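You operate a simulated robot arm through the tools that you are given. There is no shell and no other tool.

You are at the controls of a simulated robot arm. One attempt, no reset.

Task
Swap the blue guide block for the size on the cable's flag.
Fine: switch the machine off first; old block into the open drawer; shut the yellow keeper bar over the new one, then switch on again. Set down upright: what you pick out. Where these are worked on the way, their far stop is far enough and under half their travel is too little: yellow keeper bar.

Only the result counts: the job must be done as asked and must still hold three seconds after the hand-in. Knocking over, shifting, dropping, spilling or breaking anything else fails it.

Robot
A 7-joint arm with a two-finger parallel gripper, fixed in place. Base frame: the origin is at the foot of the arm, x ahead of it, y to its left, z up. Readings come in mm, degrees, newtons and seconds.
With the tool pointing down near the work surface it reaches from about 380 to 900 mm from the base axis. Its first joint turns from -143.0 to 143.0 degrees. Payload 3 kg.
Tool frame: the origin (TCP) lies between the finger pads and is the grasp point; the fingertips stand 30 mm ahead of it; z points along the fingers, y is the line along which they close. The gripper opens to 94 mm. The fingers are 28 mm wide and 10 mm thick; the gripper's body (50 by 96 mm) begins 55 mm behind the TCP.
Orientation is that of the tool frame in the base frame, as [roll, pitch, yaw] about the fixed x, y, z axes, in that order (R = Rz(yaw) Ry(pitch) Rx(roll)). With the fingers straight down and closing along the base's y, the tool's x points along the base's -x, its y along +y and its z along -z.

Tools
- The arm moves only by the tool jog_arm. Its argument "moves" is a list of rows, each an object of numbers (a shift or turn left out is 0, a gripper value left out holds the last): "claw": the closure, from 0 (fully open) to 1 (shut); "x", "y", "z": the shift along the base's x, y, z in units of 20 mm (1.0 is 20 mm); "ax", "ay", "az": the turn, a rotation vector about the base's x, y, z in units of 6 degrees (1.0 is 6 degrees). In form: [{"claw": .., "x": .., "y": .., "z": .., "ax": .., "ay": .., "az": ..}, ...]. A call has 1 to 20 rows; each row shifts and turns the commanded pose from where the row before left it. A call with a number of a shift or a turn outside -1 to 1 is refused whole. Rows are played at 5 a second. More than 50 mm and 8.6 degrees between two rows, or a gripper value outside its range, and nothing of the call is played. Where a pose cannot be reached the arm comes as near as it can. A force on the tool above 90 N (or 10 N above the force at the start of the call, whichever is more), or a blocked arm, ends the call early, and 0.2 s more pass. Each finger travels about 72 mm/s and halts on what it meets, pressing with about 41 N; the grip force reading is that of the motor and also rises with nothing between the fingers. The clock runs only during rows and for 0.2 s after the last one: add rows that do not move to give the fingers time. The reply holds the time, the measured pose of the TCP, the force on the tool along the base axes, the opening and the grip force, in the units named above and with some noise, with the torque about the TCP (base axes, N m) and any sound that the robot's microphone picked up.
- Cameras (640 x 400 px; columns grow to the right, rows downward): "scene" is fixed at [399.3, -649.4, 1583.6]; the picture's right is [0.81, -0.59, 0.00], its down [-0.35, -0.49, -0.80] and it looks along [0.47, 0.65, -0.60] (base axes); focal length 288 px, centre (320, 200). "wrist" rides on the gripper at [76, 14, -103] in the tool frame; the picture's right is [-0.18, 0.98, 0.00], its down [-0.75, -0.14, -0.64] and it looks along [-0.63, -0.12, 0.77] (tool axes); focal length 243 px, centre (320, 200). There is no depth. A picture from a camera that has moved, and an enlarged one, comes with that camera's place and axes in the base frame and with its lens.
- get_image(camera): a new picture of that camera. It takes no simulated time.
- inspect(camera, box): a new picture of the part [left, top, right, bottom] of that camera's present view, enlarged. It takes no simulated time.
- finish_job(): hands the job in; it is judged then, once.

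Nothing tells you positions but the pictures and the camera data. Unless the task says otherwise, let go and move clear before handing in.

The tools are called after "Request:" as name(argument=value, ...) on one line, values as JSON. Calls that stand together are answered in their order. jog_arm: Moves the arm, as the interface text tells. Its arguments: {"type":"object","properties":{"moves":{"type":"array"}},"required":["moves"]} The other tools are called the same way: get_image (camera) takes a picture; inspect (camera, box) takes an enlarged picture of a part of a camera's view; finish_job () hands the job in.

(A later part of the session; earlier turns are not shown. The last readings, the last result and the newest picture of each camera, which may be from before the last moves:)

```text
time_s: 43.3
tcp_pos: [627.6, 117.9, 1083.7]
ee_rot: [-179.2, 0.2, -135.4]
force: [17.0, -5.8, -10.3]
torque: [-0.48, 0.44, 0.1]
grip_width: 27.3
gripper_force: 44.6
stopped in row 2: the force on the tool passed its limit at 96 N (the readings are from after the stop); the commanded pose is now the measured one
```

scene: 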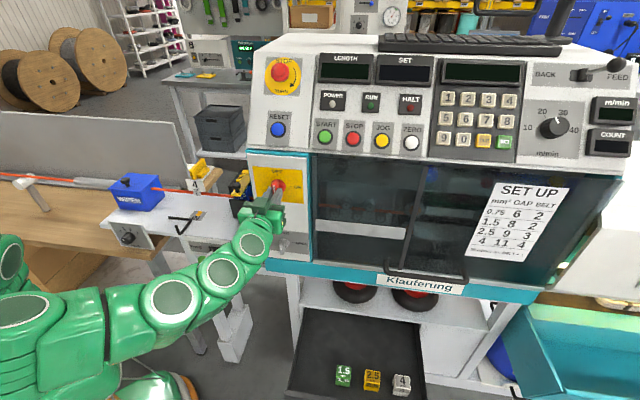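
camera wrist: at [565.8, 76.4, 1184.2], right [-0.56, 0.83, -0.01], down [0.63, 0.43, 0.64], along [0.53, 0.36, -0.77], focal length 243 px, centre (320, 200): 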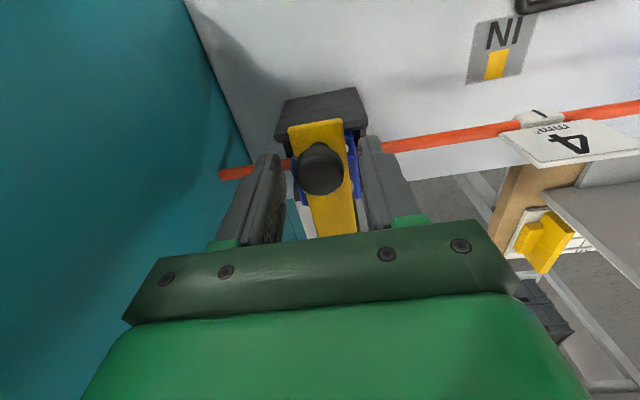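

Pushing left is rigidly blocked, while the lift did move about 2 mm. I'll release, check the view, then recentre and regrip slightly lower for a longer lift test.

Request:
jog_arm(moves=[{"claw": 0.6}, {"claw": 0.6}, {}])

Request:
inspect(camera="wrist", box=[240, 60, 400, 220])

Request:
inspect(camera="scene", box=[215, 160, 265, 210])

```text
time_s: 44.1
tcp_pos: [628.7, 118.6, 1082.9]
ee_rot: [-179.3, 0.2, -135.3]
force: [0.2, 0.6, 0.1]
torque: [0.01, -0.01, 0.0]
grip_width: 37.5
gripper_force: 0.0
```

```text
2.50 times, centred on (320, 140) of wrist
camera zoom: at [562.9, 76.6, 1184.4], right [-0.56, 0.83, -0.01], down [0.63, 0.43, 0.65], along [0.54, 0.35, -0.76], focal length 606 px, centre (320, 350)
```

zoom: 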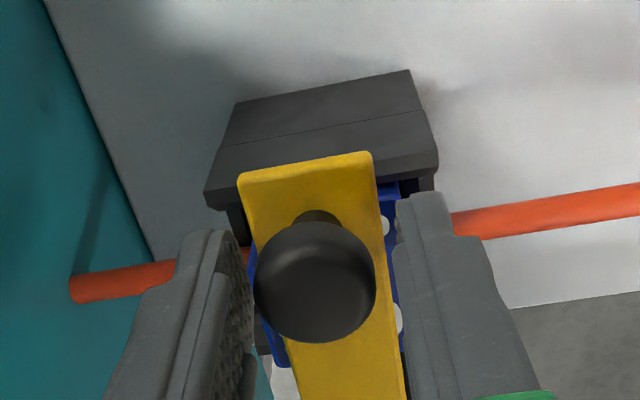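

```text
8.00 times, centred on (240, 185) of scene
camera zoom: at [399.3, -649.4, 1583.6], right [0.81, -0.59, 0.0], down [-0.35, -0.49, -0.8], along [0.47, 0.65, -0.6], focal length 2300 px, centre (960, 320)
```

zoom: 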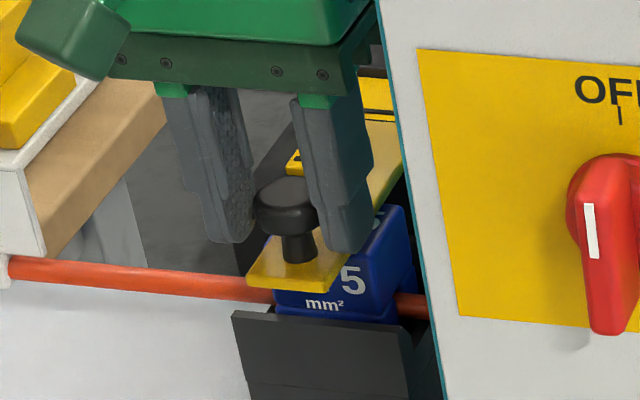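

Request:
jog_arm(moves=[{"x": 0.05, "y": -0.05, "z": -0.2}, {"claw": 0.8}, {"claw": 1.0}, {"claw": 1.0}])

Request:
jog_arm(moves=[{"z": 0.1}, {"z": 0.1}, {"z": 0.1}, {}])

```text
time_s: 45.1
tcp_pos: [628.7, 117.6, 1079.2]
ee_rot: [-179.3, 0.1, -135.3]
force: [-7.5, 0.6, 0.4]
torque: [0.08, 0.33, -0.02]
grip_width: 27.5
gripper_force: 45.3
```

```text
time_s: 46.1
tcp_pos: [629.6, 118.5, 1086.3]
ee_rot: [-179.3, 0.2, -135.3]
force: [8.1, 24.5, -17.3]
torque: [-0.21, 0.7, -0.03]
grip_width: 27.3
gripper_force: 45.2
```

The knob rose 7 mm with a backward pull, which fits a hinge at the rear. Checking the pictures to confirm that the bar itself is lifting.

Request:
inspect(camera="scene", box=[215, 160, 265, 210])

Request:
inspect(camera="wrist", box=[240, 60, 400, 220])

```text
8.00 times, centred on (240, 185) of scene
camera zoom: at [399.3, -649.4, 1583.6], right [0.81, -0.59, 0.0], down [-0.35, -0.49, -0.8], along [0.47, 0.65, -0.6], focal length 2300 px, centre (960, 320)
```

zoom: 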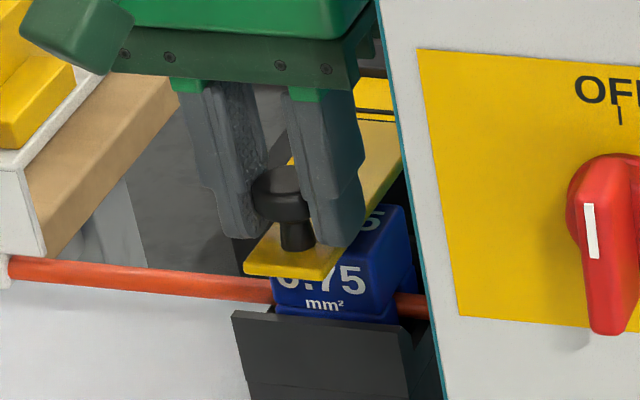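

```text
2.50 times, centred on (320, 140) of wrist
camera zoom: at [564.6, 76.3, 1186.4], right [-0.56, 0.83, -0.01], down [0.63, 0.43, 0.65], along [0.54, 0.35, -0.76], focal length 606 px, centre (320, 350)
```

zoom: 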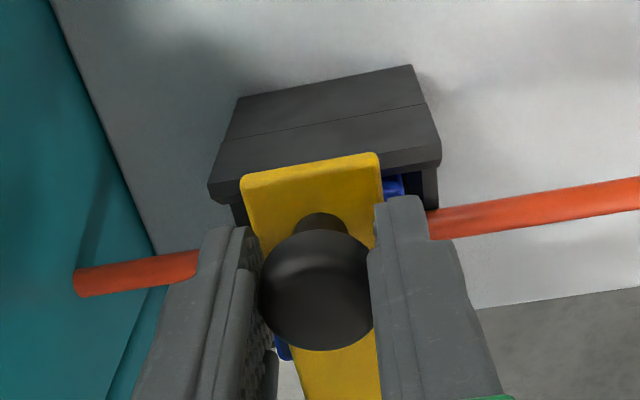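

The bar is confirmed to hinge upward from the rear, and the block's "0.75" label is now showing. I'll lower it, regrip the knob a bit higher for finger clearance, then swing it along an arc.

Request:
jog_arm(moves=[{"z": -0.1}, {"z": -0.1}, {"z": -0.1}, {"claw": 0.6}, {"claw": 0.6}, {"z": 0.38}, {"claw": 0.8}, {"claw": 1.0}, {"claw": 1.0}])

```text
time_s: 48.1
tcp_pos: [629.3, 117.4, 1087.9]
ee_rot: [-179.2, 0.3, -135.4]
force: [12.5, -1.5, -0.5]
torque: [0.25, -0.3, -0.02]
grip_width: 27.2
gripper_force: 44.9
```

Request:
jog_arm(moves=[{"x": 0.1, "y": 0.1, "z": 0.4}, {"x": 0.124, "y": 0.124, "z": 0.385}, {"x": 0.152, "y": 0.152, "z": 0.365}, {"x": 0.17, "y": 0.17, "z": 0.35}, {}])

Request:
inspect(camera="scene", box=[205, 140, 275, 210])

```text
time_s: 49.3
tcp_pos: [640.2, 129.3, 1117.5]
ee_rot: [-179.3, 0.3, -135.4]
force: [-13.7, -8.0, -2.2]
torque: [-0.73, 0.99, -0.01]
grip_width: 27.3
gripper_force: 44.7
```

```text
5.71 times, centred on (240, 175) of scene
camera zoom: at [399.3, -649.4, 1583.6], right [0.81, -0.59, 0.0], down [-0.35, -0.49, -0.8], along [0.47, 0.65, -0.6], focal length 1643 px, centre (777, 343)
```

zoom: 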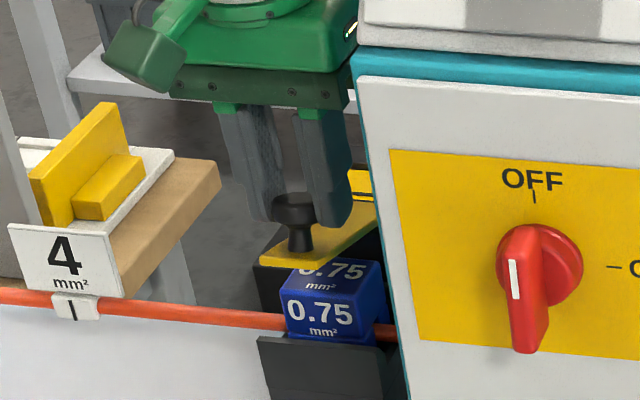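

The bar is swinging up nicely and both faces of the blue 0.75 block are exposed. Continuing the arc.

Request:
jog_arm(moves=[{"x": 0.185, "y": 0.185, "z": 0.33}, {"x": 0.205, "y": 0.205, "z": 0.3}, {"x": 0.23, "y": 0.23, "z": 0.275}, {"x": 0.247, "y": 0.247, "z": 0.245}, {"x": 0.258, "y": 0.258, "z": 0.21}, {"x": 0.272, "y": 0.272, "z": 0.185}, {}])

Request:
inspect(camera="scene", box=[205, 120, 285, 210])

Request:
get_image(camera="wrist")

```text
time_s: 50.9
tcp_pos: [667.3, 156.4, 1150.5]
ee_rot: [-179.2, 0.3, -135.3]
force: [-19.4, 1.1, 9.0]
torque: [-0.33, 0.97, -0.35]
grip_width: 27.1
gripper_force: 44.9
```

```text
4.44 times, centred on (245, 165) of scene
camera zoom: at [399.3, -649.4, 1583.6], right [0.81, -0.59, 0.0], down [-0.35, -0.49, -0.8], along [0.47, 0.65, -0.6], focal length 1278 px, centre (653, 356)
```

zoom: 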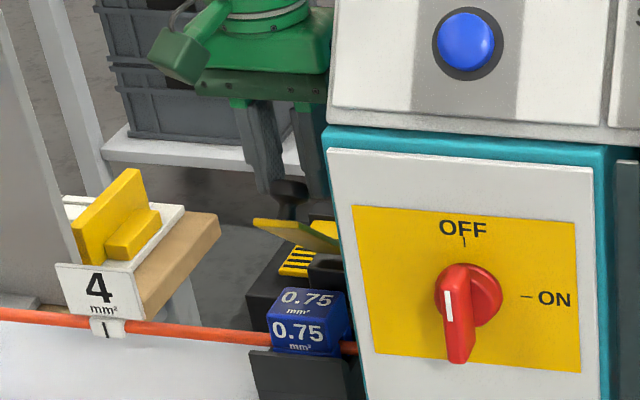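

```text
taken
camera wrist: at [602.6, 114.5, 1250.0], right [-0.56, 0.83, -0.01], down [0.63, 0.43, 0.65], along [0.54, 0.36, -0.76], focal length 243 px, centre (320, 200)
```

wrist: 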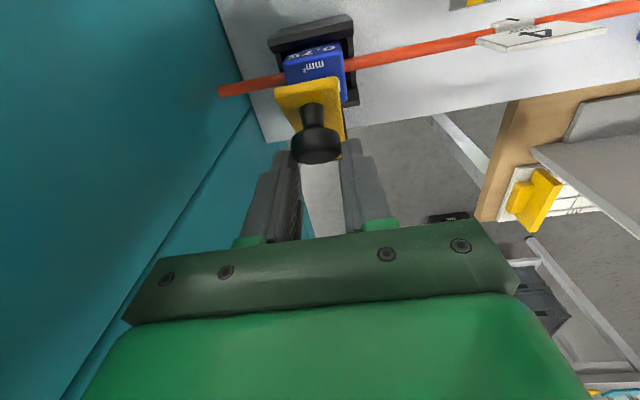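

The bar is at about 50° and forces are low. Continuing toward and past vertical.

Request:
jog_arm(moves=[{"x": 0.283, "y": 0.283, "z": 0.145}, {"x": 0.29, "y": 0.29, "z": 0.11}, {"x": 0.293, "y": 0.293, "z": 0.075}, {"x": 0.3, "y": 0.3, "z": 0.04}, {}])

Request:
inspect(camera="scene", box=[205, 120, 285, 210])

```text
time_s: 52.1
tcp_pos: [691.9, 179.2, 1155.5]
ee_rot: [-179.2, 0.4, -135.3]
force: [1.9, 5.4, -0.5]
torque: [0.35, -0.4, 0.02]
grip_width: 25.1
gripper_force: 44.6
```

```text
4.44 times, centred on (245, 165) of scene
camera zoom: at [399.3, -649.4, 1583.6], right [0.81, -0.59, 0.0], down [-0.35, -0.49, -0.8], along [0.47, 0.65, -0.6], focal length 1278 px, centre (653, 356)
```

zoom: 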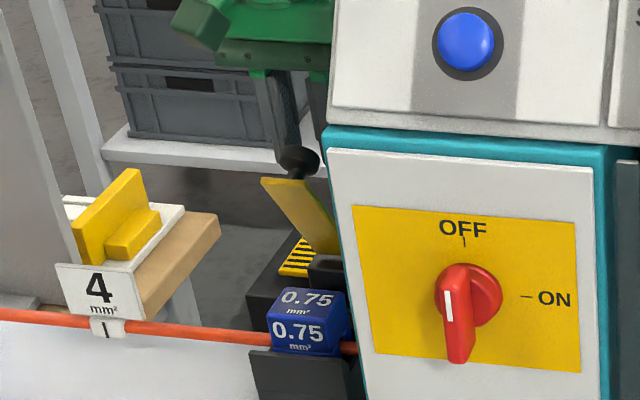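

Request:
get_image(camera="wrist")

Request:
inspect(camera="wrist", box=[240, 60, 400, 220])

```text
taken
camera wrist: at [626.5, 138.4, 1256.5], right [-0.56, 0.83, -0.01], down [0.63, 0.43, 0.65], along [0.54, 0.36, -0.76], focal length 243 px, centre (320, 200)
```

wrist: 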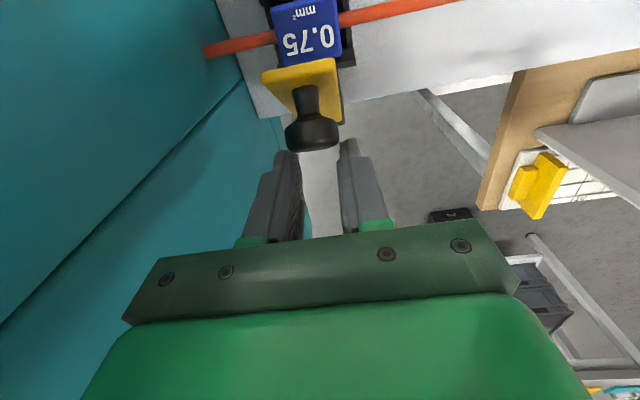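

```text
2.50 times, centred on (320, 140) of wrist
camera zoom: at [626.5, 138.4, 1256.5], right [-0.56, 0.83, -0.01], down [0.63, 0.43, 0.65], along [0.54, 0.36, -0.76], focal length 606 px, centre (320, 350)
```

zoom: 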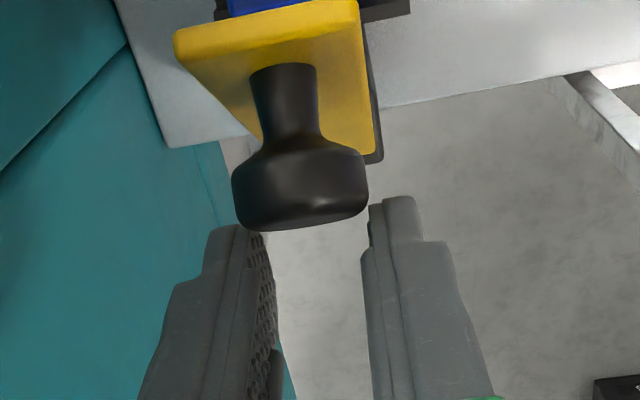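

The knob has slid toward the edge of the fingers at about 60°. I'll open slightly without moving to see whether the bar holds itself up.

Request:
jog_arm(moves=[{"claw": 0.62}, {"claw": 0.62}, {}])

Request:
inspect(camera="wrist", box=[240, 30, 400, 190])

Request:
inspect(camera="scene", box=[205, 120, 285, 210])

```text
time_s: 52.9
tcp_pos: [691.7, 179.0, 1156.2]
ee_rot: [-179.4, 0.2, -135.2]
force: [-0.4, 0.1, 0.1]
torque: [0.01, 0.01, -0.01]
grip_width: 35.7
gripper_force: 0.1
```

```text
2.50 times, centred on (320, 110) of wrist
camera zoom: at [626.2, 137.9, 1256.6], right [-0.56, 0.83, -0.01], down [0.63, 0.43, 0.65], along [0.54, 0.35, -0.76], focal length 606 px, centre (320, 425)
```

zoom: 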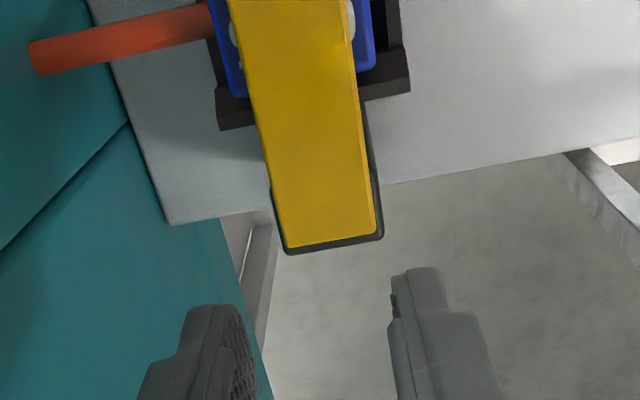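

```text
4.44 times, centred on (245, 165) of scene
camera zoom: at [399.3, -649.4, 1583.6], right [0.81, -0.59, 0.0], down [-0.35, -0.49, -0.8], along [0.47, 0.65, -0.6], focal length 1278 px, centre (653, 356)
```

zoom: 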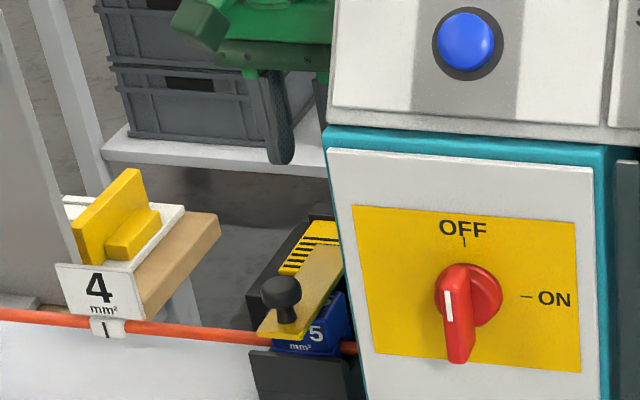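

The bar fell shut under gravity and nothing else moved. From the slip data the hinge is right at the bar's rear end, about (q 629, z 1044), so I'll regrip and follow a corrected arc all the way past vertical.

Request:
jog_arm(moves=[{"x": -0.4375, "y": -0.4375, "claw": 0.45}, {"x": -0.4375, "y": -0.4375}, {"x": -0.4375, "y": -0.4375}, {"x": -0.4375, "y": -0.4375}, {"x": -0.4375, "y": -0.4375}, {"x": -0.4375, "y": -0.4375}, {"x": -0.4375, "y": -0.4375}, {"z": -0.94}, {"z": -0.94}, {"z": -0.94}, {"z": -0.94}, {}])

Request:
inspect(camera="wrist", box=[240, 60, 400, 220])

```text
time_s: 55.5
tcp_pos: [629.2, 119.3, 1079.3]
ee_rot: [-179.2, 0.1, -135.3]
force: [0.1, -0.3, 0.6]
torque: [0.0, -0.02, -0.03]
grip_width: 51.6
gripper_force: 0.0
```

```text
2.50 times, centred on (320, 140) of wrist
camera zoom: at [564.4, 76.9, 1180.5], right [-0.56, 0.83, -0.01], down [0.63, 0.43, 0.65], along [0.54, 0.35, -0.76], focal length 606 px, centre (320, 350)
```

zoom: 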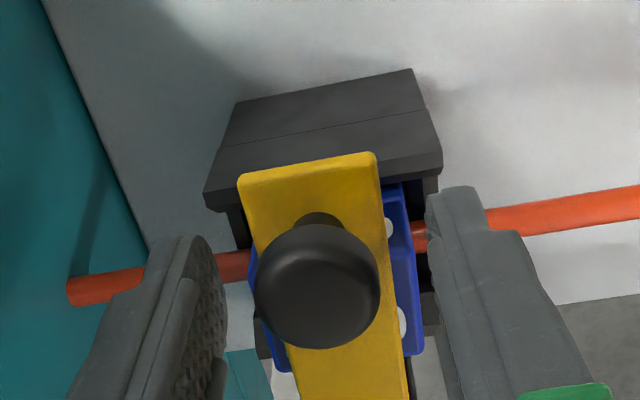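

Request:
jog_arm(moves=[{"claw": 0.8}, {"claw": 1.0}, {"claw": 1.0}, {"x": 0.085, "y": 0.085, "z": 0.43}, {"x": 0.113, "y": 0.113, "z": 0.42}, {"x": 0.134, "y": 0.134, "z": 0.405}, {"x": 0.159, "y": 0.159, "z": 0.385}, {"x": 0.184, "y": 0.184, "z": 0.365}, {"x": 0.209, "y": 0.209, "z": 0.34}, {"x": 0.223, "y": 0.223, "z": 0.31}, {"x": 0.2475, "y": 0.2475, "z": 0.285}, {}])

Request:
inspect(camera="wrist", box=[240, 60, 400, 220])

```text
time_s: 58.1
tcp_pos: [657.2, 145.3, 1139.1]
ee_rot: [-179.3, 0.1, -135.3]
force: [-6.3, -6.0, -8.6]
torque: [-0.83, 0.98, -0.08]
grip_width: 27.0
gripper_force: 44.8
```

```text
2.50 times, centred on (320, 140) of wrist
camera zoom: at [592.0, 103.9, 1240.0], right [-0.56, 0.83, -0.01], down [0.63, 0.43, 0.65], along [0.54, 0.35, -0.76], focal length 606 px, centre (320, 350)
```

zoom: 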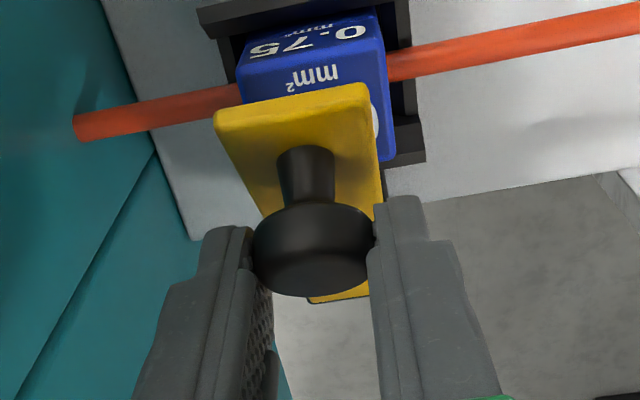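

Request:
inspect(camera="scene", box=[215, 140, 275, 200])

```text
6.67 times, centred on (245, 170) of scene
camera zoom: at [399.3, -649.4, 1583.6], right [0.81, -0.59, 0.0], down [-0.35, -0.49, -0.8], along [0.47, 0.65, -0.6], focal length 1917 px, centre (820, 400)
```

zoom: 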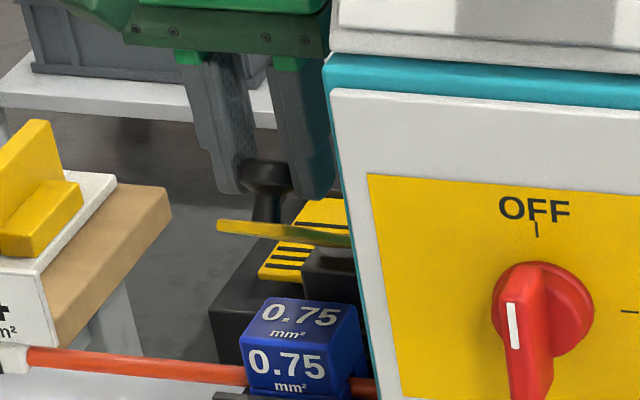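

The knob keeps creeping in this grip because the hand doesn't rotate with the bar. Pushing from below and in front would be better, so I'll lower the bar gently, release it, and then hook a finger under its front overhang from the front.

Request:
jog_arm(moves=[{"x": -0.2475, "y": -0.2475, "z": -0.285}, {"x": -0.223, "y": -0.223, "z": -0.31}, {"x": -0.209, "y": -0.209, "z": -0.34}, {"x": -0.184, "y": -0.184, "z": -0.365}, {"x": -0.159, "y": -0.159, "z": -0.385}, {"x": -0.134, "y": -0.134, "z": -0.405}, {}])

Request:
inspect(camera="scene", box=[215, 140, 275, 200])

```text
time_s: 59.7
tcp_pos: [632.5, 121.0, 1097.7]
ee_rot: [-179.1, 0.2, -135.3]
force: [-4.1, -2.8, 14.3]
torque: [0.87, -0.72, -0.02]
grip_width: 27.5
gripper_force: 45.2
```

```text
6.67 times, centred on (245, 170) of scene
camera zoom: at [399.3, -649.4, 1583.6], right [0.81, -0.59, 0.0], down [-0.35, -0.49, -0.8], along [0.47, 0.65, -0.6], focal length 1917 px, centre (820, 400)
```

zoom: 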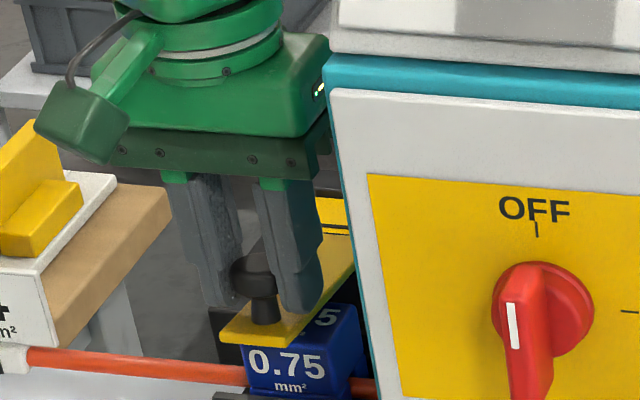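

The bar is nearly down. I'll lower it fully and release. Then I'll grip the knob from the front with the tool horizontal, so the hand can turn together with the bar without slipping.

Request:
jog_arm(moves=[{"x": -0.113, "y": -0.113, "z": -0.42}, {"x": -0.04, "y": -0.04, "z": -0.2}, {"claw": 0.45}, {"claw": 0.45}, {"z": 0.9}, {"z": 1.0}, {"z": 1.0}, {"z": 1.0}])

Request:
inspect(camera="scene", box=[215, 150, 275, 210])

```text
time_s: 61.5
tcp_pos: [631.3, 119.1, 1161.4]
ee_rot: [-179.3, 0.1, -135.4]
force: [0.2, -0.4, 0.1]
torque: [-0.01, 0.04, 0.01]
grip_width: 51.7
gripper_force: 0.0
```

```text
6.67 times, centred on (245, 180) of scene
camera zoom: at [399.3, -649.4, 1583.6], right [0.81, -0.59, 0.0], down [-0.35, -0.49, -0.8], along [0.47, 0.65, -0.6], focal length 1917 px, centre (820, 333)
```

zoom: 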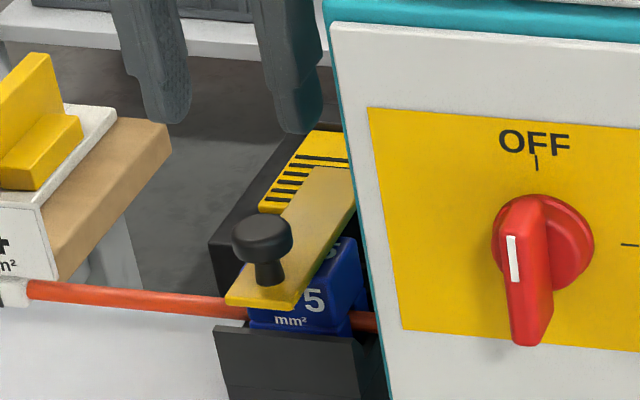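

Request:
jog_arm(moves=[{"x": -0.311, "y": -0.305, "ax": 0.707, "ay": -0.707}, {"x": -0.311, "y": -0.305, "ax": 0.707, "ay": -0.707}, {"x": -0.311, "y": -0.305, "ax": 0.707, "ay": -0.707}, {"x": -0.311, "y": -0.305, "z": -0.2, "ax": 0.707, "ay": -0.707}, {"x": -0.311, "y": -0.305, "z": -0.2, "ax": 0.707, "ay": -0.707}, {"x": -0.311, "y": -0.305, "z": -0.2, "ax": 0.707, "ay": -0.707}, {"x": -0.311, "y": -0.305, "z": -0.2, "ax": 0.707, "ay": -0.707}, {"x": -0.311, "y": -0.305, "z": -0.2, "ax": 0.707, "ay": -0.707}, {"x": -0.311, "y": -0.305, "z": -0.2, "ax": 0.707, "ay": -0.707}, {"x": -0.311, "y": -0.305, "z": -0.2, "ax": 0.707, "ay": -0.707}, {"x": -0.311, "y": -0.305, "z": -0.2, "ax": 0.707, "ay": -0.707}, {"x": -0.311, "y": -0.305, "z": -0.2, "ax": 0.707, "ay": -0.707}, {"x": -0.311, "y": -0.305, "z": -0.2, "ax": 0.707, "ay": -0.707}, {"x": -0.311, "y": -0.305, "z": -0.2, "ax": 0.707, "ay": -0.707}, {"x": -0.311, "y": -0.305, "z": -0.2, "ax": 0.707, "ay": -0.707}, {}])

Request:
get_image(camera="wrist")

Request:
get_image(camera="scene")

```text
time_s: 64.9
tcp_pos: [564.9, 34.6, 1128.8]
ee_rot: [175.6, 77.5, -137.5]
force: [0.5, -0.9, -0.5]
torque: [0.0, -0.01, 0.0]
grip_width: 51.6
gripper_force: 0.1
out of reach, approached as far as the arm can: row 12, 13, 14, 15
```

```text
taken
camera wrist: at [473.4, -38.4, 1075.5], right [-0.69, 0.7, 0.2], down [-0.21, -0.44, 0.87], along [0.7, 0.56, 0.45], focal length 243 px, centre (320, 200)
```

wrist: 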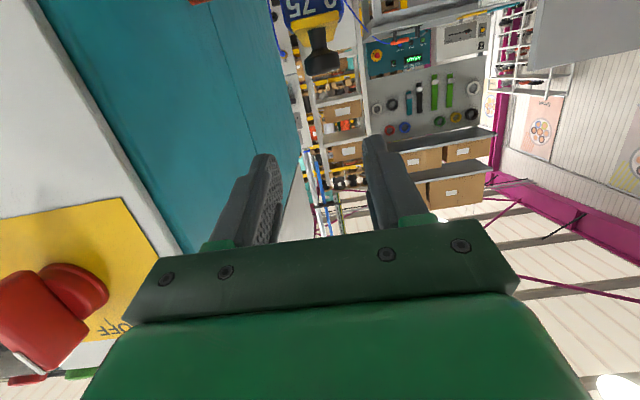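

```text
taken
```

scene: 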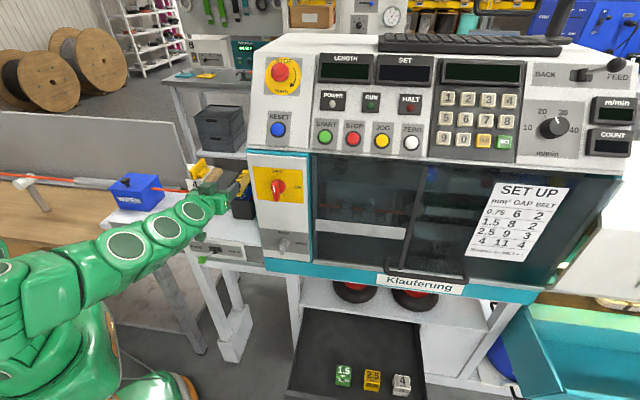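

The arm ran short of reach for a fully horizontal pose this close in, tilting only 77.5°. Moving forward toward the knob should bring it back into range, so I'll step forward and check.

Request:
jog_arm(moves=[{"x": 0.35, "y": 0.35}, {"x": 0.35, "y": 0.35}, {"x": 0.35, "y": 0.35}, {"x": 0.35, "y": 0.35}, {}])

Request:
get_image(camera="wrist")

```text
time_s: 66.1
tcp_pos: [594.7, 63.1, 1131.1]
ee_rot: [176.7, 79.2, -137.3]
force: [0.7, 0.0, 0.3]
torque: [0.01, -0.01, -0.01]
grip_width: 51.7
gripper_force: 0.1
out of reach, approached as far as the arm can: row 1
```

```text
taken
camera wrist: at [504.0, -9.1, 1073.0], right [-0.68, 0.71, 0.19], down [-0.23, -0.46, 0.86], along [0.69, 0.54, 0.47], focal length 243 px, centre (320, 200)
```

wrist: 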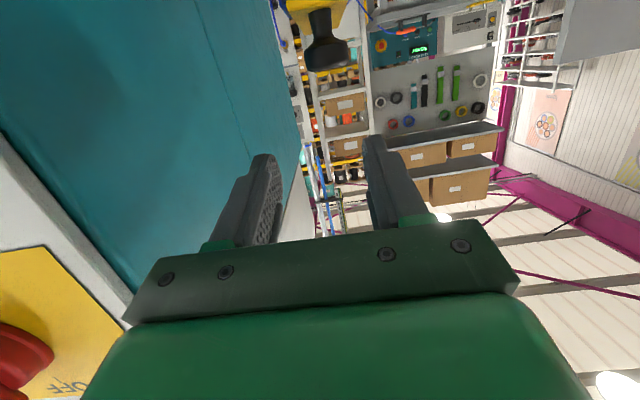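

The tool now points forward and 11° downward, which is good enough. I'll move down to knob height and line up with the knob at m≈361.7, still in front of it.

Request:
jog_arm(moves=[{"x": -0.17, "y": 0.081, "z": -0.76}, {"x": -0.17, "y": 0.081, "z": -0.76}, {"x": -0.17, "y": 0.081, "z": -0.76}, {"x": -0.17, "y": 0.081, "z": -0.76}, {}])

Request:
get_image(camera="wrist")

Request:
inspect(camera="scene", box=[150, 150, 280, 250])

```text
time_s: 67.3
tcp_pos: [601.5, 59.4, 1073.2]
ee_rot: [176.5, 78.9, -137.4]
force: [0.9, 0.0, 0.1]
torque: [-0.01, -0.02, 0.02]
grip_width: 51.7
gripper_force: 0.1
out of reach, approached as far as the arm can: row 2, 3, 4
```

```text
taken
camera wrist: at [510.4, -12.2, 1017.4], right [-0.68, 0.71, 0.19], down [-0.23, -0.46, 0.86], along [0.69, 0.54, 0.47], focal length 243 px, centre (320, 200)
```

wrist: 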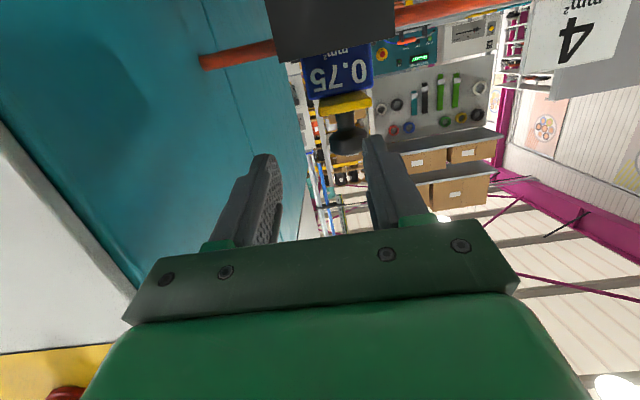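

```text
4.00 times, centred on (215, 200) of scene
camera zoom: at [399.3, -649.4, 1583.6], right [0.81, -0.59, 0.0], down [-0.35, -0.49, -0.8], along [0.47, 0.65, -0.6], focal length 1150 px, centre (740, 200)
```

zoom: 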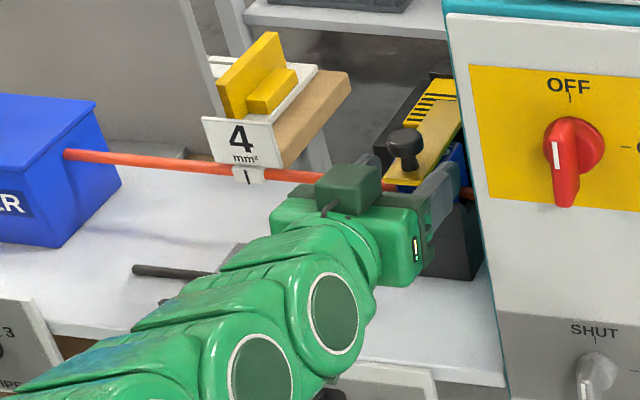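

The arm can't get low and horizontal here, and it's close to the shelf. I'll use a steeper tilt of about 35° below horizontal, first raising and tilting, then shifting to the knob's line.

Request:
jog_arm(moves=[{"z": 0.7}, {"z": 0.6, "ax": -0.707, "ay": 0.707}, {"z": 0.35, "ax": -0.707, "ay": 0.707, "x": -0.17, "y": 0.21}, {"z": 0.3, "ax": -0.707, "ay": 0.707, "x": -0.17, "y": 0.21}, {"ax": -0.707, "ay": 0.707, "x": -0.17, "y": 0.21}, {"x": -0.17, "y": 0.22}, {}])

Request:
get_image(camera="wrist")

```text
time_s: 68.9
tcp_pos: [586.1, 78.7, 1113.7]
ee_rot: [178.4, 55.1, -135.8]
force: [-0.5, 0.2, -0.1]
torque: [0.01, -0.04, -0.04]
grip_width: 51.7
gripper_force: 0.0
```

```text
taken
camera wrist: at [487.3, -2.3, 1109.4], right [-0.63, 0.76, 0.17], down [0.04, -0.18, 0.98], along [0.78, 0.62, 0.08], focal length 243 px, centre (320, 200)
```

wrist: 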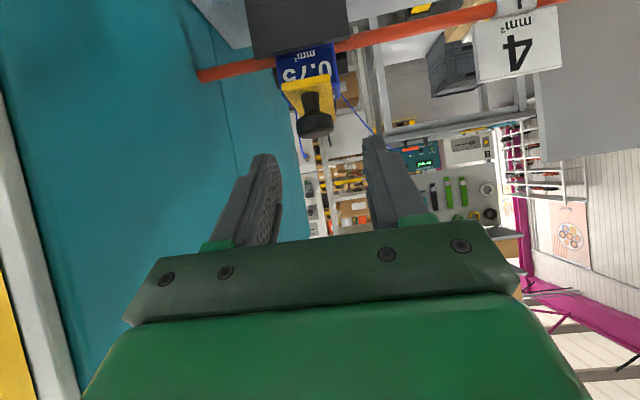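

The knob appears just where expected, in line with the hand. Approaching along the tool axis by 60 mm to straddle it.

Request:
jog_arm(moves=[{"x": 0.364, "y": 0.323, "z": -0.353}, {"x": 0.364, "y": 0.323, "z": -0.353}, {"x": 0.364, "y": 0.323, "z": -0.353}, {"x": 0.364, "y": 0.323, "z": -0.353}, {"x": 0.364, "y": 0.323, "z": -0.353}, {}])

Request:
get_image(camera="wrist")

Request:
inspect(camera="scene", box=[180, 140, 280, 220])

```text
time_s: 70.3
tcp_pos: [623.4, 109.4, 1078.9]
ee_rot: [178.3, 55.1, -135.7]
force: [0.1, 0.8, -0.9]
torque: [0.03, -0.01, 0.03]
grip_width: 51.9
gripper_force: 0.2
```

```text
taken
camera wrist: at [524.5, 29.1, 1073.4], right [-0.63, 0.76, 0.17], down [0.05, -0.18, 0.98], along [0.78, 0.62, 0.08], focal length 243 px, centre (320, 200)
```

wrist: 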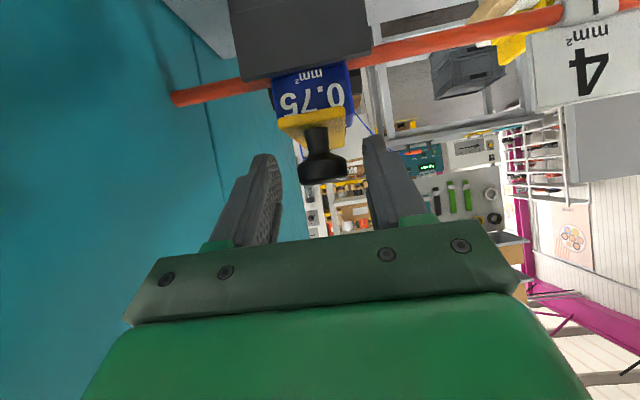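

```text
5.00 times, centred on (230, 180) of scene
camera zoom: at [399.3, -649.4, 1583.6], right [0.81, -0.59, 0.0], down [-0.35, -0.49, -0.8], along [0.47, 0.65, -0.6], focal length 1438 px, centre (770, 300)
```

zoom: 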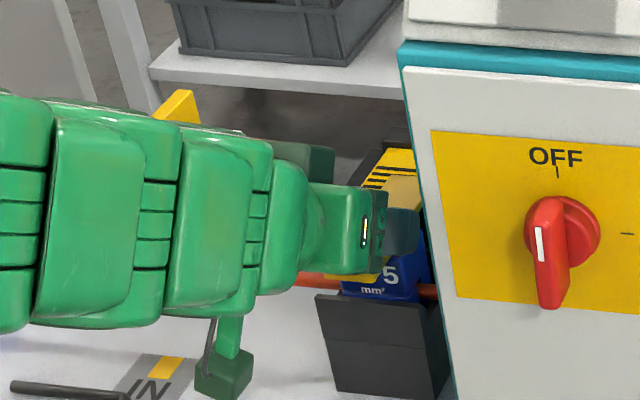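

The fingers straddle the knob from the front. I'll grip and start the arc with the hand rotating together with the bar about the rear hinge.

Request:
jog_arm(moves=[{"claw": 0.8}, {"claw": 1.0}, {"claw": 1.0}])

Request:
jog_arm(moves=[{"x": 0.12, "y": 0.12, "z": 0.475, "ax": -0.589, "ay": 0.589}, {"x": 0.152, "y": 0.152, "z": 0.46, "ax": -0.589, "ay": 0.589}, {"x": 0.18, "y": 0.18, "z": 0.44, "ax": -0.589, "ay": 0.589}, {"x": 0.205, "y": 0.205, "z": 0.415, "ax": -0.589, "ay": 0.589}, {}])

Request:
inspect(camera="scene", box=[180, 140, 280, 220])

```text
time_s: 71.1
tcp_pos: [622.6, 110.6, 1078.1]
ee_rot: [178.2, 55.1, -135.7]
force: [-21.7, 13.9, 0.7]
torque: [-0.04, 0.04, 0.29]
grip_width: 27.4
gripper_force: 44.6
```

```text
time_s: 72.3
tcp_pos: [636.4, 124.8, 1113.1]
ee_rot: [178.5, 35.0, -135.6]
force: [-31.4, 44.0, -15.8]
torque: [-0.39, 0.68, 0.34]
grip_width: 27.4
gripper_force: 45.0
```

```text
5.00 times, centred on (230, 180) of scene
camera zoom: at [399.3, -649.4, 1583.6], right [0.81, -0.59, 0.0], down [-0.35, -0.49, -0.8], along [0.47, 0.65, -0.6], focal length 1438 px, centre (770, 300)
```

zoom: 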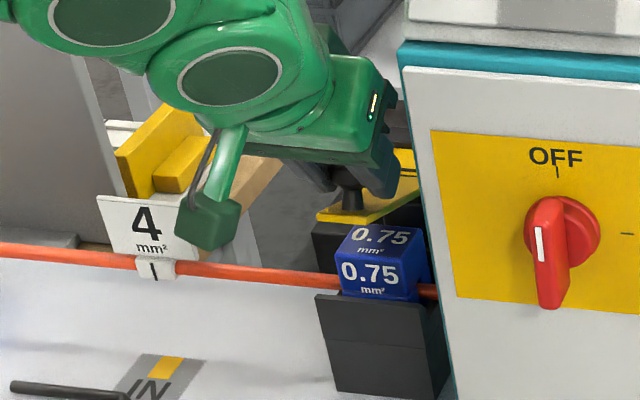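

The bar is lifting well with no slip. There's a side force because the hand sits 2 mm too far right, so I'll correct that as I continue.

Request:
jog_arm(moves=[{"x": -0.09, "y": 0.09}, {"x": 0.23, "y": 0.23, "z": 0.39, "ax": -0.589, "ay": 0.589}, {"x": 0.2546, "y": 0.2546, "z": 0.36, "ax": -0.589, "ay": 0.589}, {}])

```text
time_s: 73.3
tcp_pos: [647.3, 134.2, 1130.5]
ee_rot: [179.0, 25.3, -135.4]
force: [-6.1, -2.0, -4.4]
torque: [-0.7, 0.26, 0.12]
grip_width: 26.9
gripper_force: 45.0
```

Forces are near zero now. Continuing the arc.

Request:
jog_arm(moves=[{"x": 0.276, "y": 0.276, "z": 0.325, "ax": -0.589, "ay": 0.589}, {"x": 0.2935, "y": 0.2935, "z": 0.295, "ax": -0.589, "ay": 0.589}, {"x": 0.3076, "y": 0.3076, "z": 0.25, "ax": -0.589, "ay": 0.589}, {"x": 0.325, "y": 0.325, "z": 0.215, "ax": -0.589, "ay": 0.589}, {}])

Request:
inspect(camera="scene", box=[180, 120, 280, 210])

Request:
get_image(camera="wrist")

```text
time_s: 74.5
tcp_pos: [669.9, 157.3, 1150.5]
ee_rot: [179.0, 5.2, -135.5]
force: [18.0, -22.6, 2.9]
torque: [-0.63, -0.38, 0.23]
grip_width: 27.2
gripper_force: 44.8
```

```text
4.44 times, centred on (230, 165) of scene
camera zoom: at [399.3, -649.4, 1583.6], right [0.81, -0.59, 0.0], down [-0.35, -0.49, -0.8], along [0.47, 0.65, -0.6], focal length 1278 px, centre (720, 356)
```

zoom: 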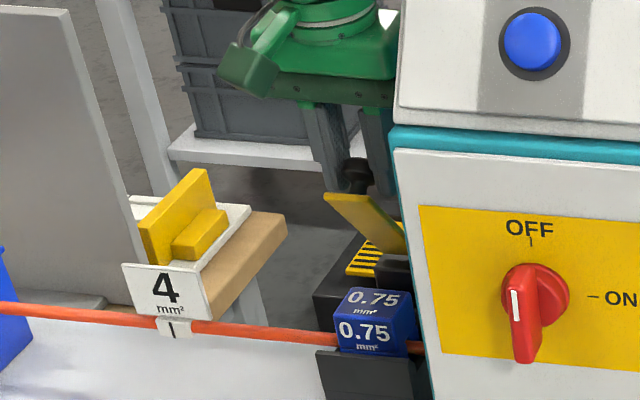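

```text
taken
camera wrist: at [600.4, 108.0, 1244.6], right [-0.56, 0.83, 0.03], down [0.6, 0.38, 0.7], along [0.57, 0.41, -0.71], focal length 243 px, centre (320, 200)
```

wrist: 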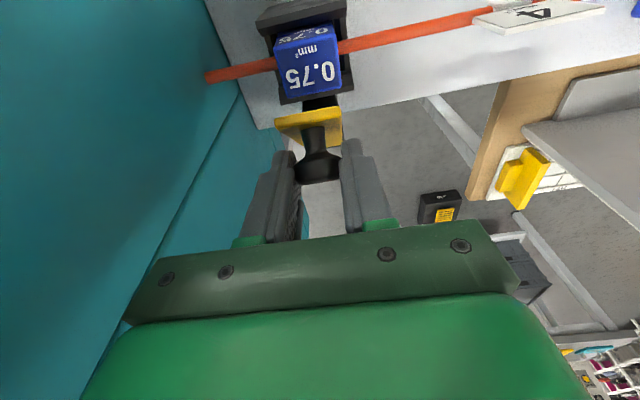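

Request:
jog_arm(moves=[{"x": 0.359, "y": 0.319, "z": 0.175, "ax": -0.589, "ay": 0.589}, {"x": 0.3665, "y": 0.3265, "z": 0.13, "ax": -0.589, "ay": 0.589}, {"x": 0.3536, "y": 0.3536, "z": 0.09, "ax": -0.589, "ay": 0.589}, {"x": 0.357, "y": 0.357, "z": 0.045, "ax": -0.589, "ay": 0.589}, {}])

Request:
inspect(camera="scene", box=[180, 120, 280, 210])

```text
time_s: 75.7
tcp_pos: [692.3, 180.7, 1153.2]
ee_rot: [179.1, -12.3, -135.5]
force: [19.9, -22.8, 34.8]
torque: [-0.32, -0.37, 0.31]
grip_width: 27.6
gripper_force: 45.1
out of reach, approached as far as the arm can: row 4
```

```text
4.44 times, centred on (230, 165) of scene
camera zoom: at [399.3, -649.4, 1583.6], right [0.81, -0.59, 0.0], down [-0.35, -0.49, -0.8], along [0.47, 0.65, -0.6], focal length 1278 px, centre (720, 356)
```

zoom: 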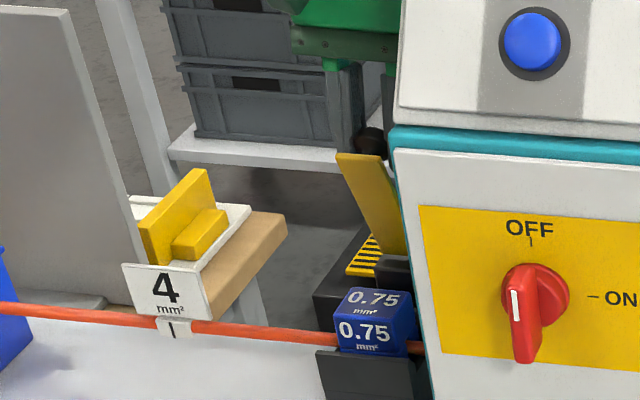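

The hand's tilt limit is reached at about 67° of bar travel, with the knob still firmly held. From here I'll translate only, since little relative rotation remains.

Request:
jog_arm(moves=[{"x": 0.04, "y": -0.04, "z": 0.15}, {"x": 0.251, "y": 0.251, "z": 0.04}, {"x": 0.251, "y": 0.251, "z": 0.04}, {}])

Request:
get_image(camera="wrist")

```text
time_s: 76.0
tcp_pos: [688.7, 176.9, 1147.7]
ee_rot: [179.8, -13.0, -135.8]
force: [-2.8, -6.3, 7.2]
torque: [-0.46, 0.37, 0.2]
grip_width: 28.0
gripper_force: 45.2
out of reach, approached as far as the arm can: row 1
stopped in row 1: the force on the tool passed its limit at 111 N (the readings are from after the stop); the commanded pose is now the measured one
```

```text
taken
camera wrist: at [642.1, 151.7, 1263.9], right [-0.56, 0.83, -0.04], down [0.73, 0.51, 0.46], along [0.4, 0.23, -0.89], focal length 243 px, centre (320, 200)
```

wrist: 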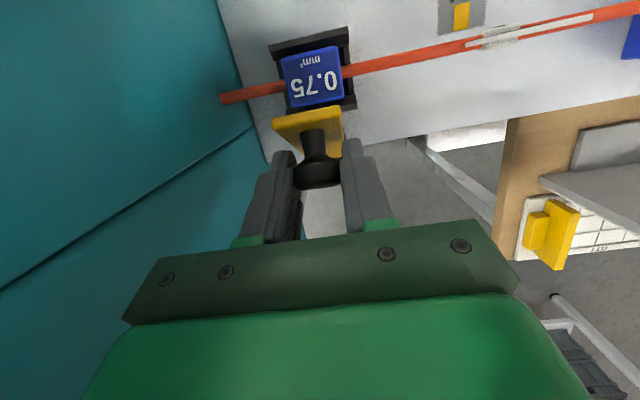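

The arm is at its reach limit with the hand tipped past vertical. I'll tip the hand back toward forward-leaning while keeping hold of the knob, which frees reach for the last part.

Request:
jog_arm(moves=[{"x": 0.02, "y": 0.02, "z": 0.03, "ax": 0.589, "ay": -0.589}, {"x": 0.04, "y": 0.04, "z": 0.05, "ax": 0.589, "ay": -0.589}, {"x": 0.06, "y": 0.06, "z": 0.05, "ax": 0.589, "ay": -0.589}, {"x": 0.06, "y": 0.06, "z": 0.05, "ax": 0.589, "ay": -0.589}, {}])

Request:
get_image(camera="wrist")

Request:
inspect(camera="scene", box=[180, 120, 280, 210])

```text
time_s: 77.2
tcp_pos: [691.6, 181.7, 1153.9]
ee_rot: [179.6, 7.2, -135.9]
force: [2.2, -22.9, 42.3]
torque: [-1.0, 0.66, 0.26]
grip_width: 28.0
gripper_force: 45.1
```

```text
taken
camera wrist: at [619.4, 129.3, 1244.3], right [-0.56, 0.83, 0.03], down [0.58, 0.36, 0.73], along [0.6, 0.42, -0.68], focal length 243 px, centre (320, 200)
```

wrist: 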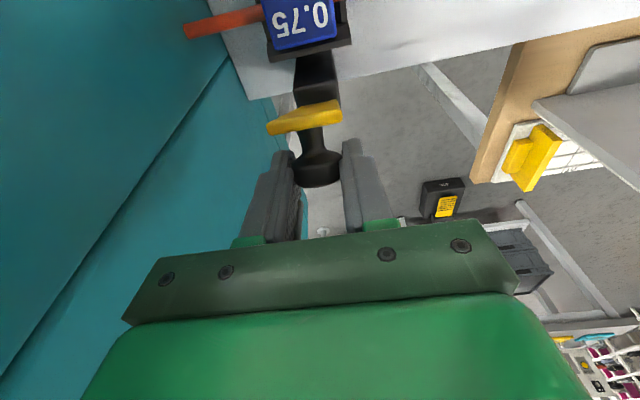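

```text
4.44 times, centred on (230, 165) of scene
camera zoom: at [399.3, -649.4, 1583.6], right [0.81, -0.59, 0.0], down [-0.35, -0.49, -0.8], along [0.47, 0.65, -0.6], focal length 1278 px, centre (720, 356)
```

zoom: 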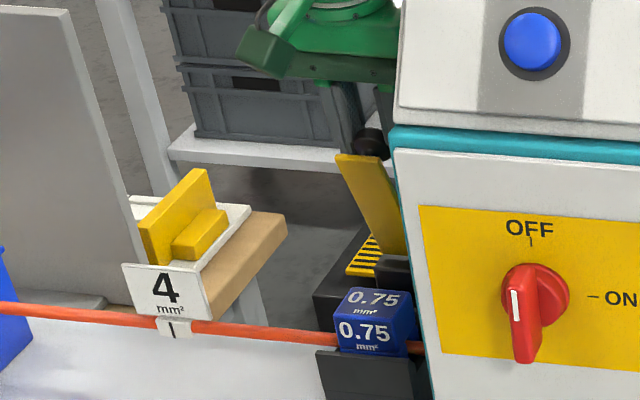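

Still gripped, with the bar at about 70°. I'll relieve the upward force and push on toward vertical and past it.

Request:
jog_arm(moves=[{"z": 0.12}, {"x": 0.23, "y": 0.21, "z": 0.06}, {"x": 0.24, "y": 0.22, "z": 0.03}, {"x": 0.24, "y": 0.22}, {}])

Request:
inspect(camera="scene", box=[180, 120, 280, 210])

```text
time_s: 78.5
tcp_pos: [705.9, 192.4, 1154.6]
ee_rot: [179.4, 6.7, -135.8]
force: [11.6, -26.2, -0.8]
torque: [-0.96, 0.61, 0.27]
grip_width: 27.5
gripper_force: 44.6
```

```text
4.44 times, centred on (230, 165) of scene
camera zoom: at [399.3, -649.4, 1583.6], right [0.81, -0.59, 0.0], down [-0.35, -0.49, -0.8], along [0.47, 0.65, -0.6], focal length 1278 px, centre (720, 356)
```

zoom: 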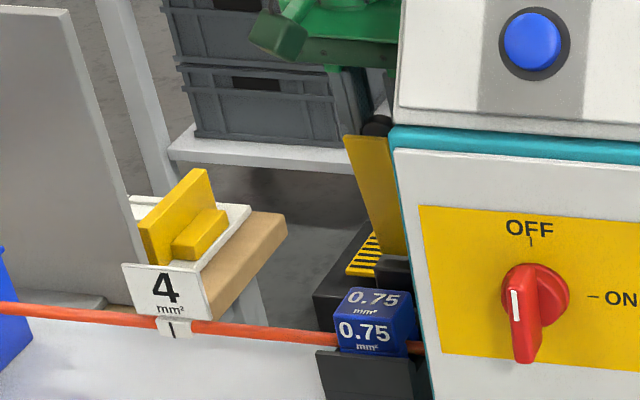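

Request:
jog_arm(moves=[{"x": 0.3, "y": 0.24, "z": -0.01}, {"x": 0.3, "y": 0.26, "z": -0.03}, {"x": 0.3, "y": 0.28, "z": -0.05}, {}])

Request:
inspect(camera="scene", box=[180, 110, 280, 210])

Request:
get_image(camera="wrist")

```text
time_s: 79.5
tcp_pos: [723.6, 211.2, 1154.1]
ee_rot: [179.4, 6.9, -135.7]
force: [-7.2, 3.7, 5.5]
torque: [-0.16, 0.34, 0.06]
grip_width: 27.3
gripper_force: 45.0
```

```text
4.00 times, centred on (230, 160) of scene
camera zoom: at [399.3, -649.4, 1583.6], right [0.81, -0.59, 0.0], down [-0.35, -0.49, -0.8], along [0.47, 0.65, -0.6], focal length 1150 px, centre (680, 360)
```

zoom: 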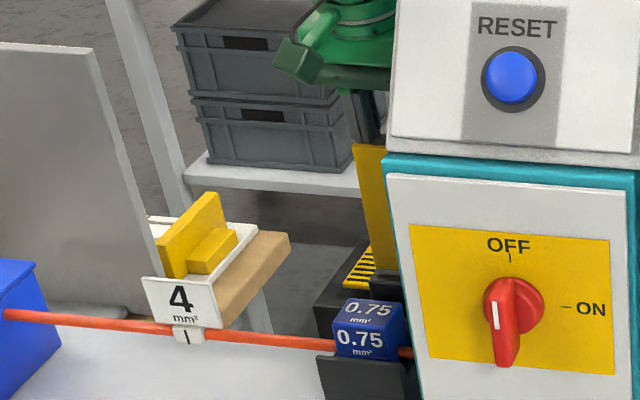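

```text
taken
camera wrist: at [651.1, 160.2, 1244.6], right [-0.56, 0.83, 0.03], down [0.58, 0.36, 0.73], along [0.59, 0.42, -0.68], focal length 243 px, centre (320, 200)
```

wrist: 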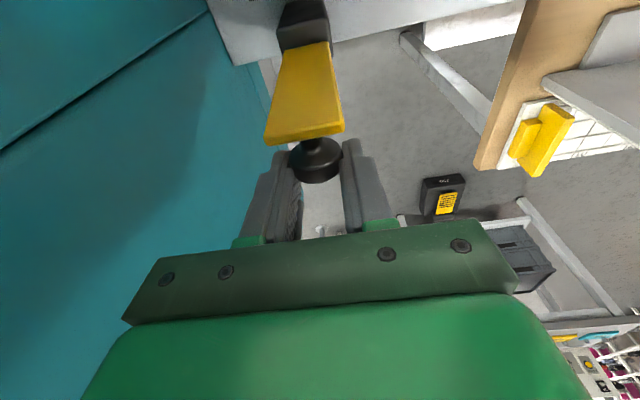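

The bar is now about vertical. Continuing past vertical until it meets its far stop.

Request:
jog_arm(moves=[{"x": 0.3, "y": 0.3, "z": -0.1}, {"x": 0.3, "y": 0.3, "z": -0.14}, {}])

Request:
get_image(camera="wrist")

```text
time_s: 80.2
tcp_pos: [735.2, 222.9, 1149.0]
ee_rot: [179.4, 6.8, -135.6]
force: [-36.0, 19.6, -2.8]
torque: [-0.49, 1.09, -0.11]
grip_width: 27.4
gripper_force: 44.5
```

```text
taken
camera wrist: at [663.3, 172.0, 1240.0], right [-0.56, 0.83, 0.03], down [0.58, 0.36, 0.73], along [0.59, 0.42, -0.69], focal length 243 px, centre (320, 200)
```

wrist: 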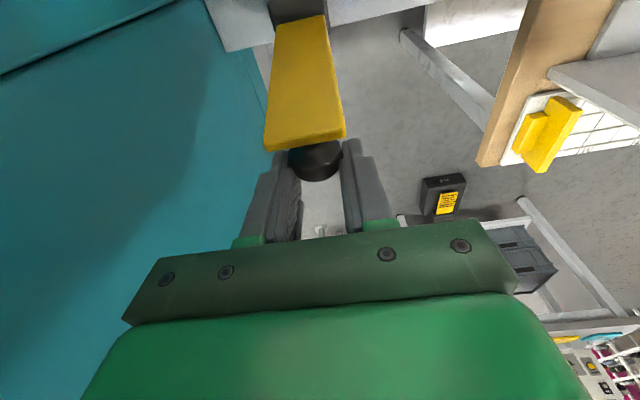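

Request:
jog_arm(moves=[{"x": -0.06, "y": 0.06}, {"x": 0.25, "y": 0.25, "z": -0.15}, {}])

Request:
jog_arm(moves=[{"x": 0.25, "y": 0.25, "z": -0.2}, {}])

```text
time_s: 81.0
tcp_pos: [739.4, 228.6, 1145.7]
ee_rot: [179.5, 6.9, -135.8]
force: [-30.7, 15.2, 1.2]
torque: [-0.44, 0.99, -0.15]
grip_width: 27.3
gripper_force: 44.9
```

```text
time_s: 81.7
tcp_pos: [744.5, 233.1, 1141.5]
ee_rot: [179.5, 7.1, -135.8]
force: [-20.1, 12.5, 4.8]
torque: [-0.37, 0.8, -0.13]
grip_width: 26.9
gripper_force: 44.8
```

Request:
jog_arm(moves=[{"x": 0.29, "y": 0.29, "z": -0.28}, {}])

Request:
get_image(camera="wrist")

Request:
inspect(camera="scene", box=[180, 110, 280, 210])

```text
time_s: 82.2
tcp_pos: [749.6, 238.0, 1137.8]
ee_rot: [179.5, 7.0, -135.9]
force: [-43.0, 4.0, 33.5]
torque: [-0.24, 0.94, -0.16]
grip_width: 27.5
gripper_force: 45.0
```

```text
taken
camera wrist: at [677.4, 186.8, 1229.2], right [-0.56, 0.83, 0.03], down [0.58, 0.36, 0.73], along [0.59, 0.42, -0.68], focal length 243 px, centre (320, 200)
```

wrist: 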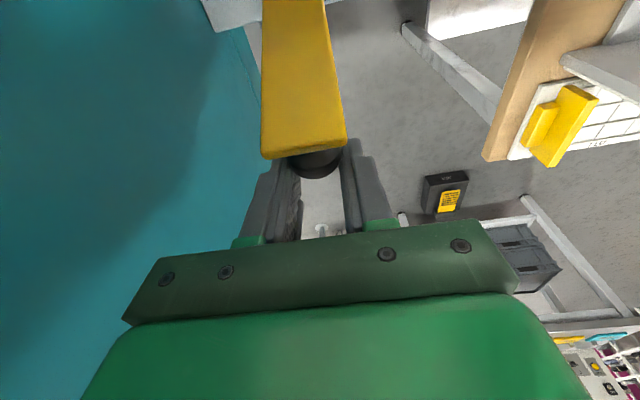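

```text
4.00 times, centred on (230, 160) of scene
camera zoom: at [399.3, -649.4, 1583.6], right [0.81, -0.59, 0.0], down [-0.35, -0.49, -0.8], along [0.47, 0.65, -0.6], focal length 1150 px, centre (680, 360)
```

zoom: 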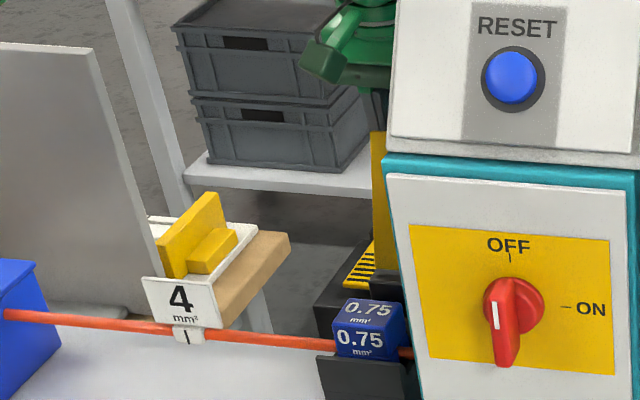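

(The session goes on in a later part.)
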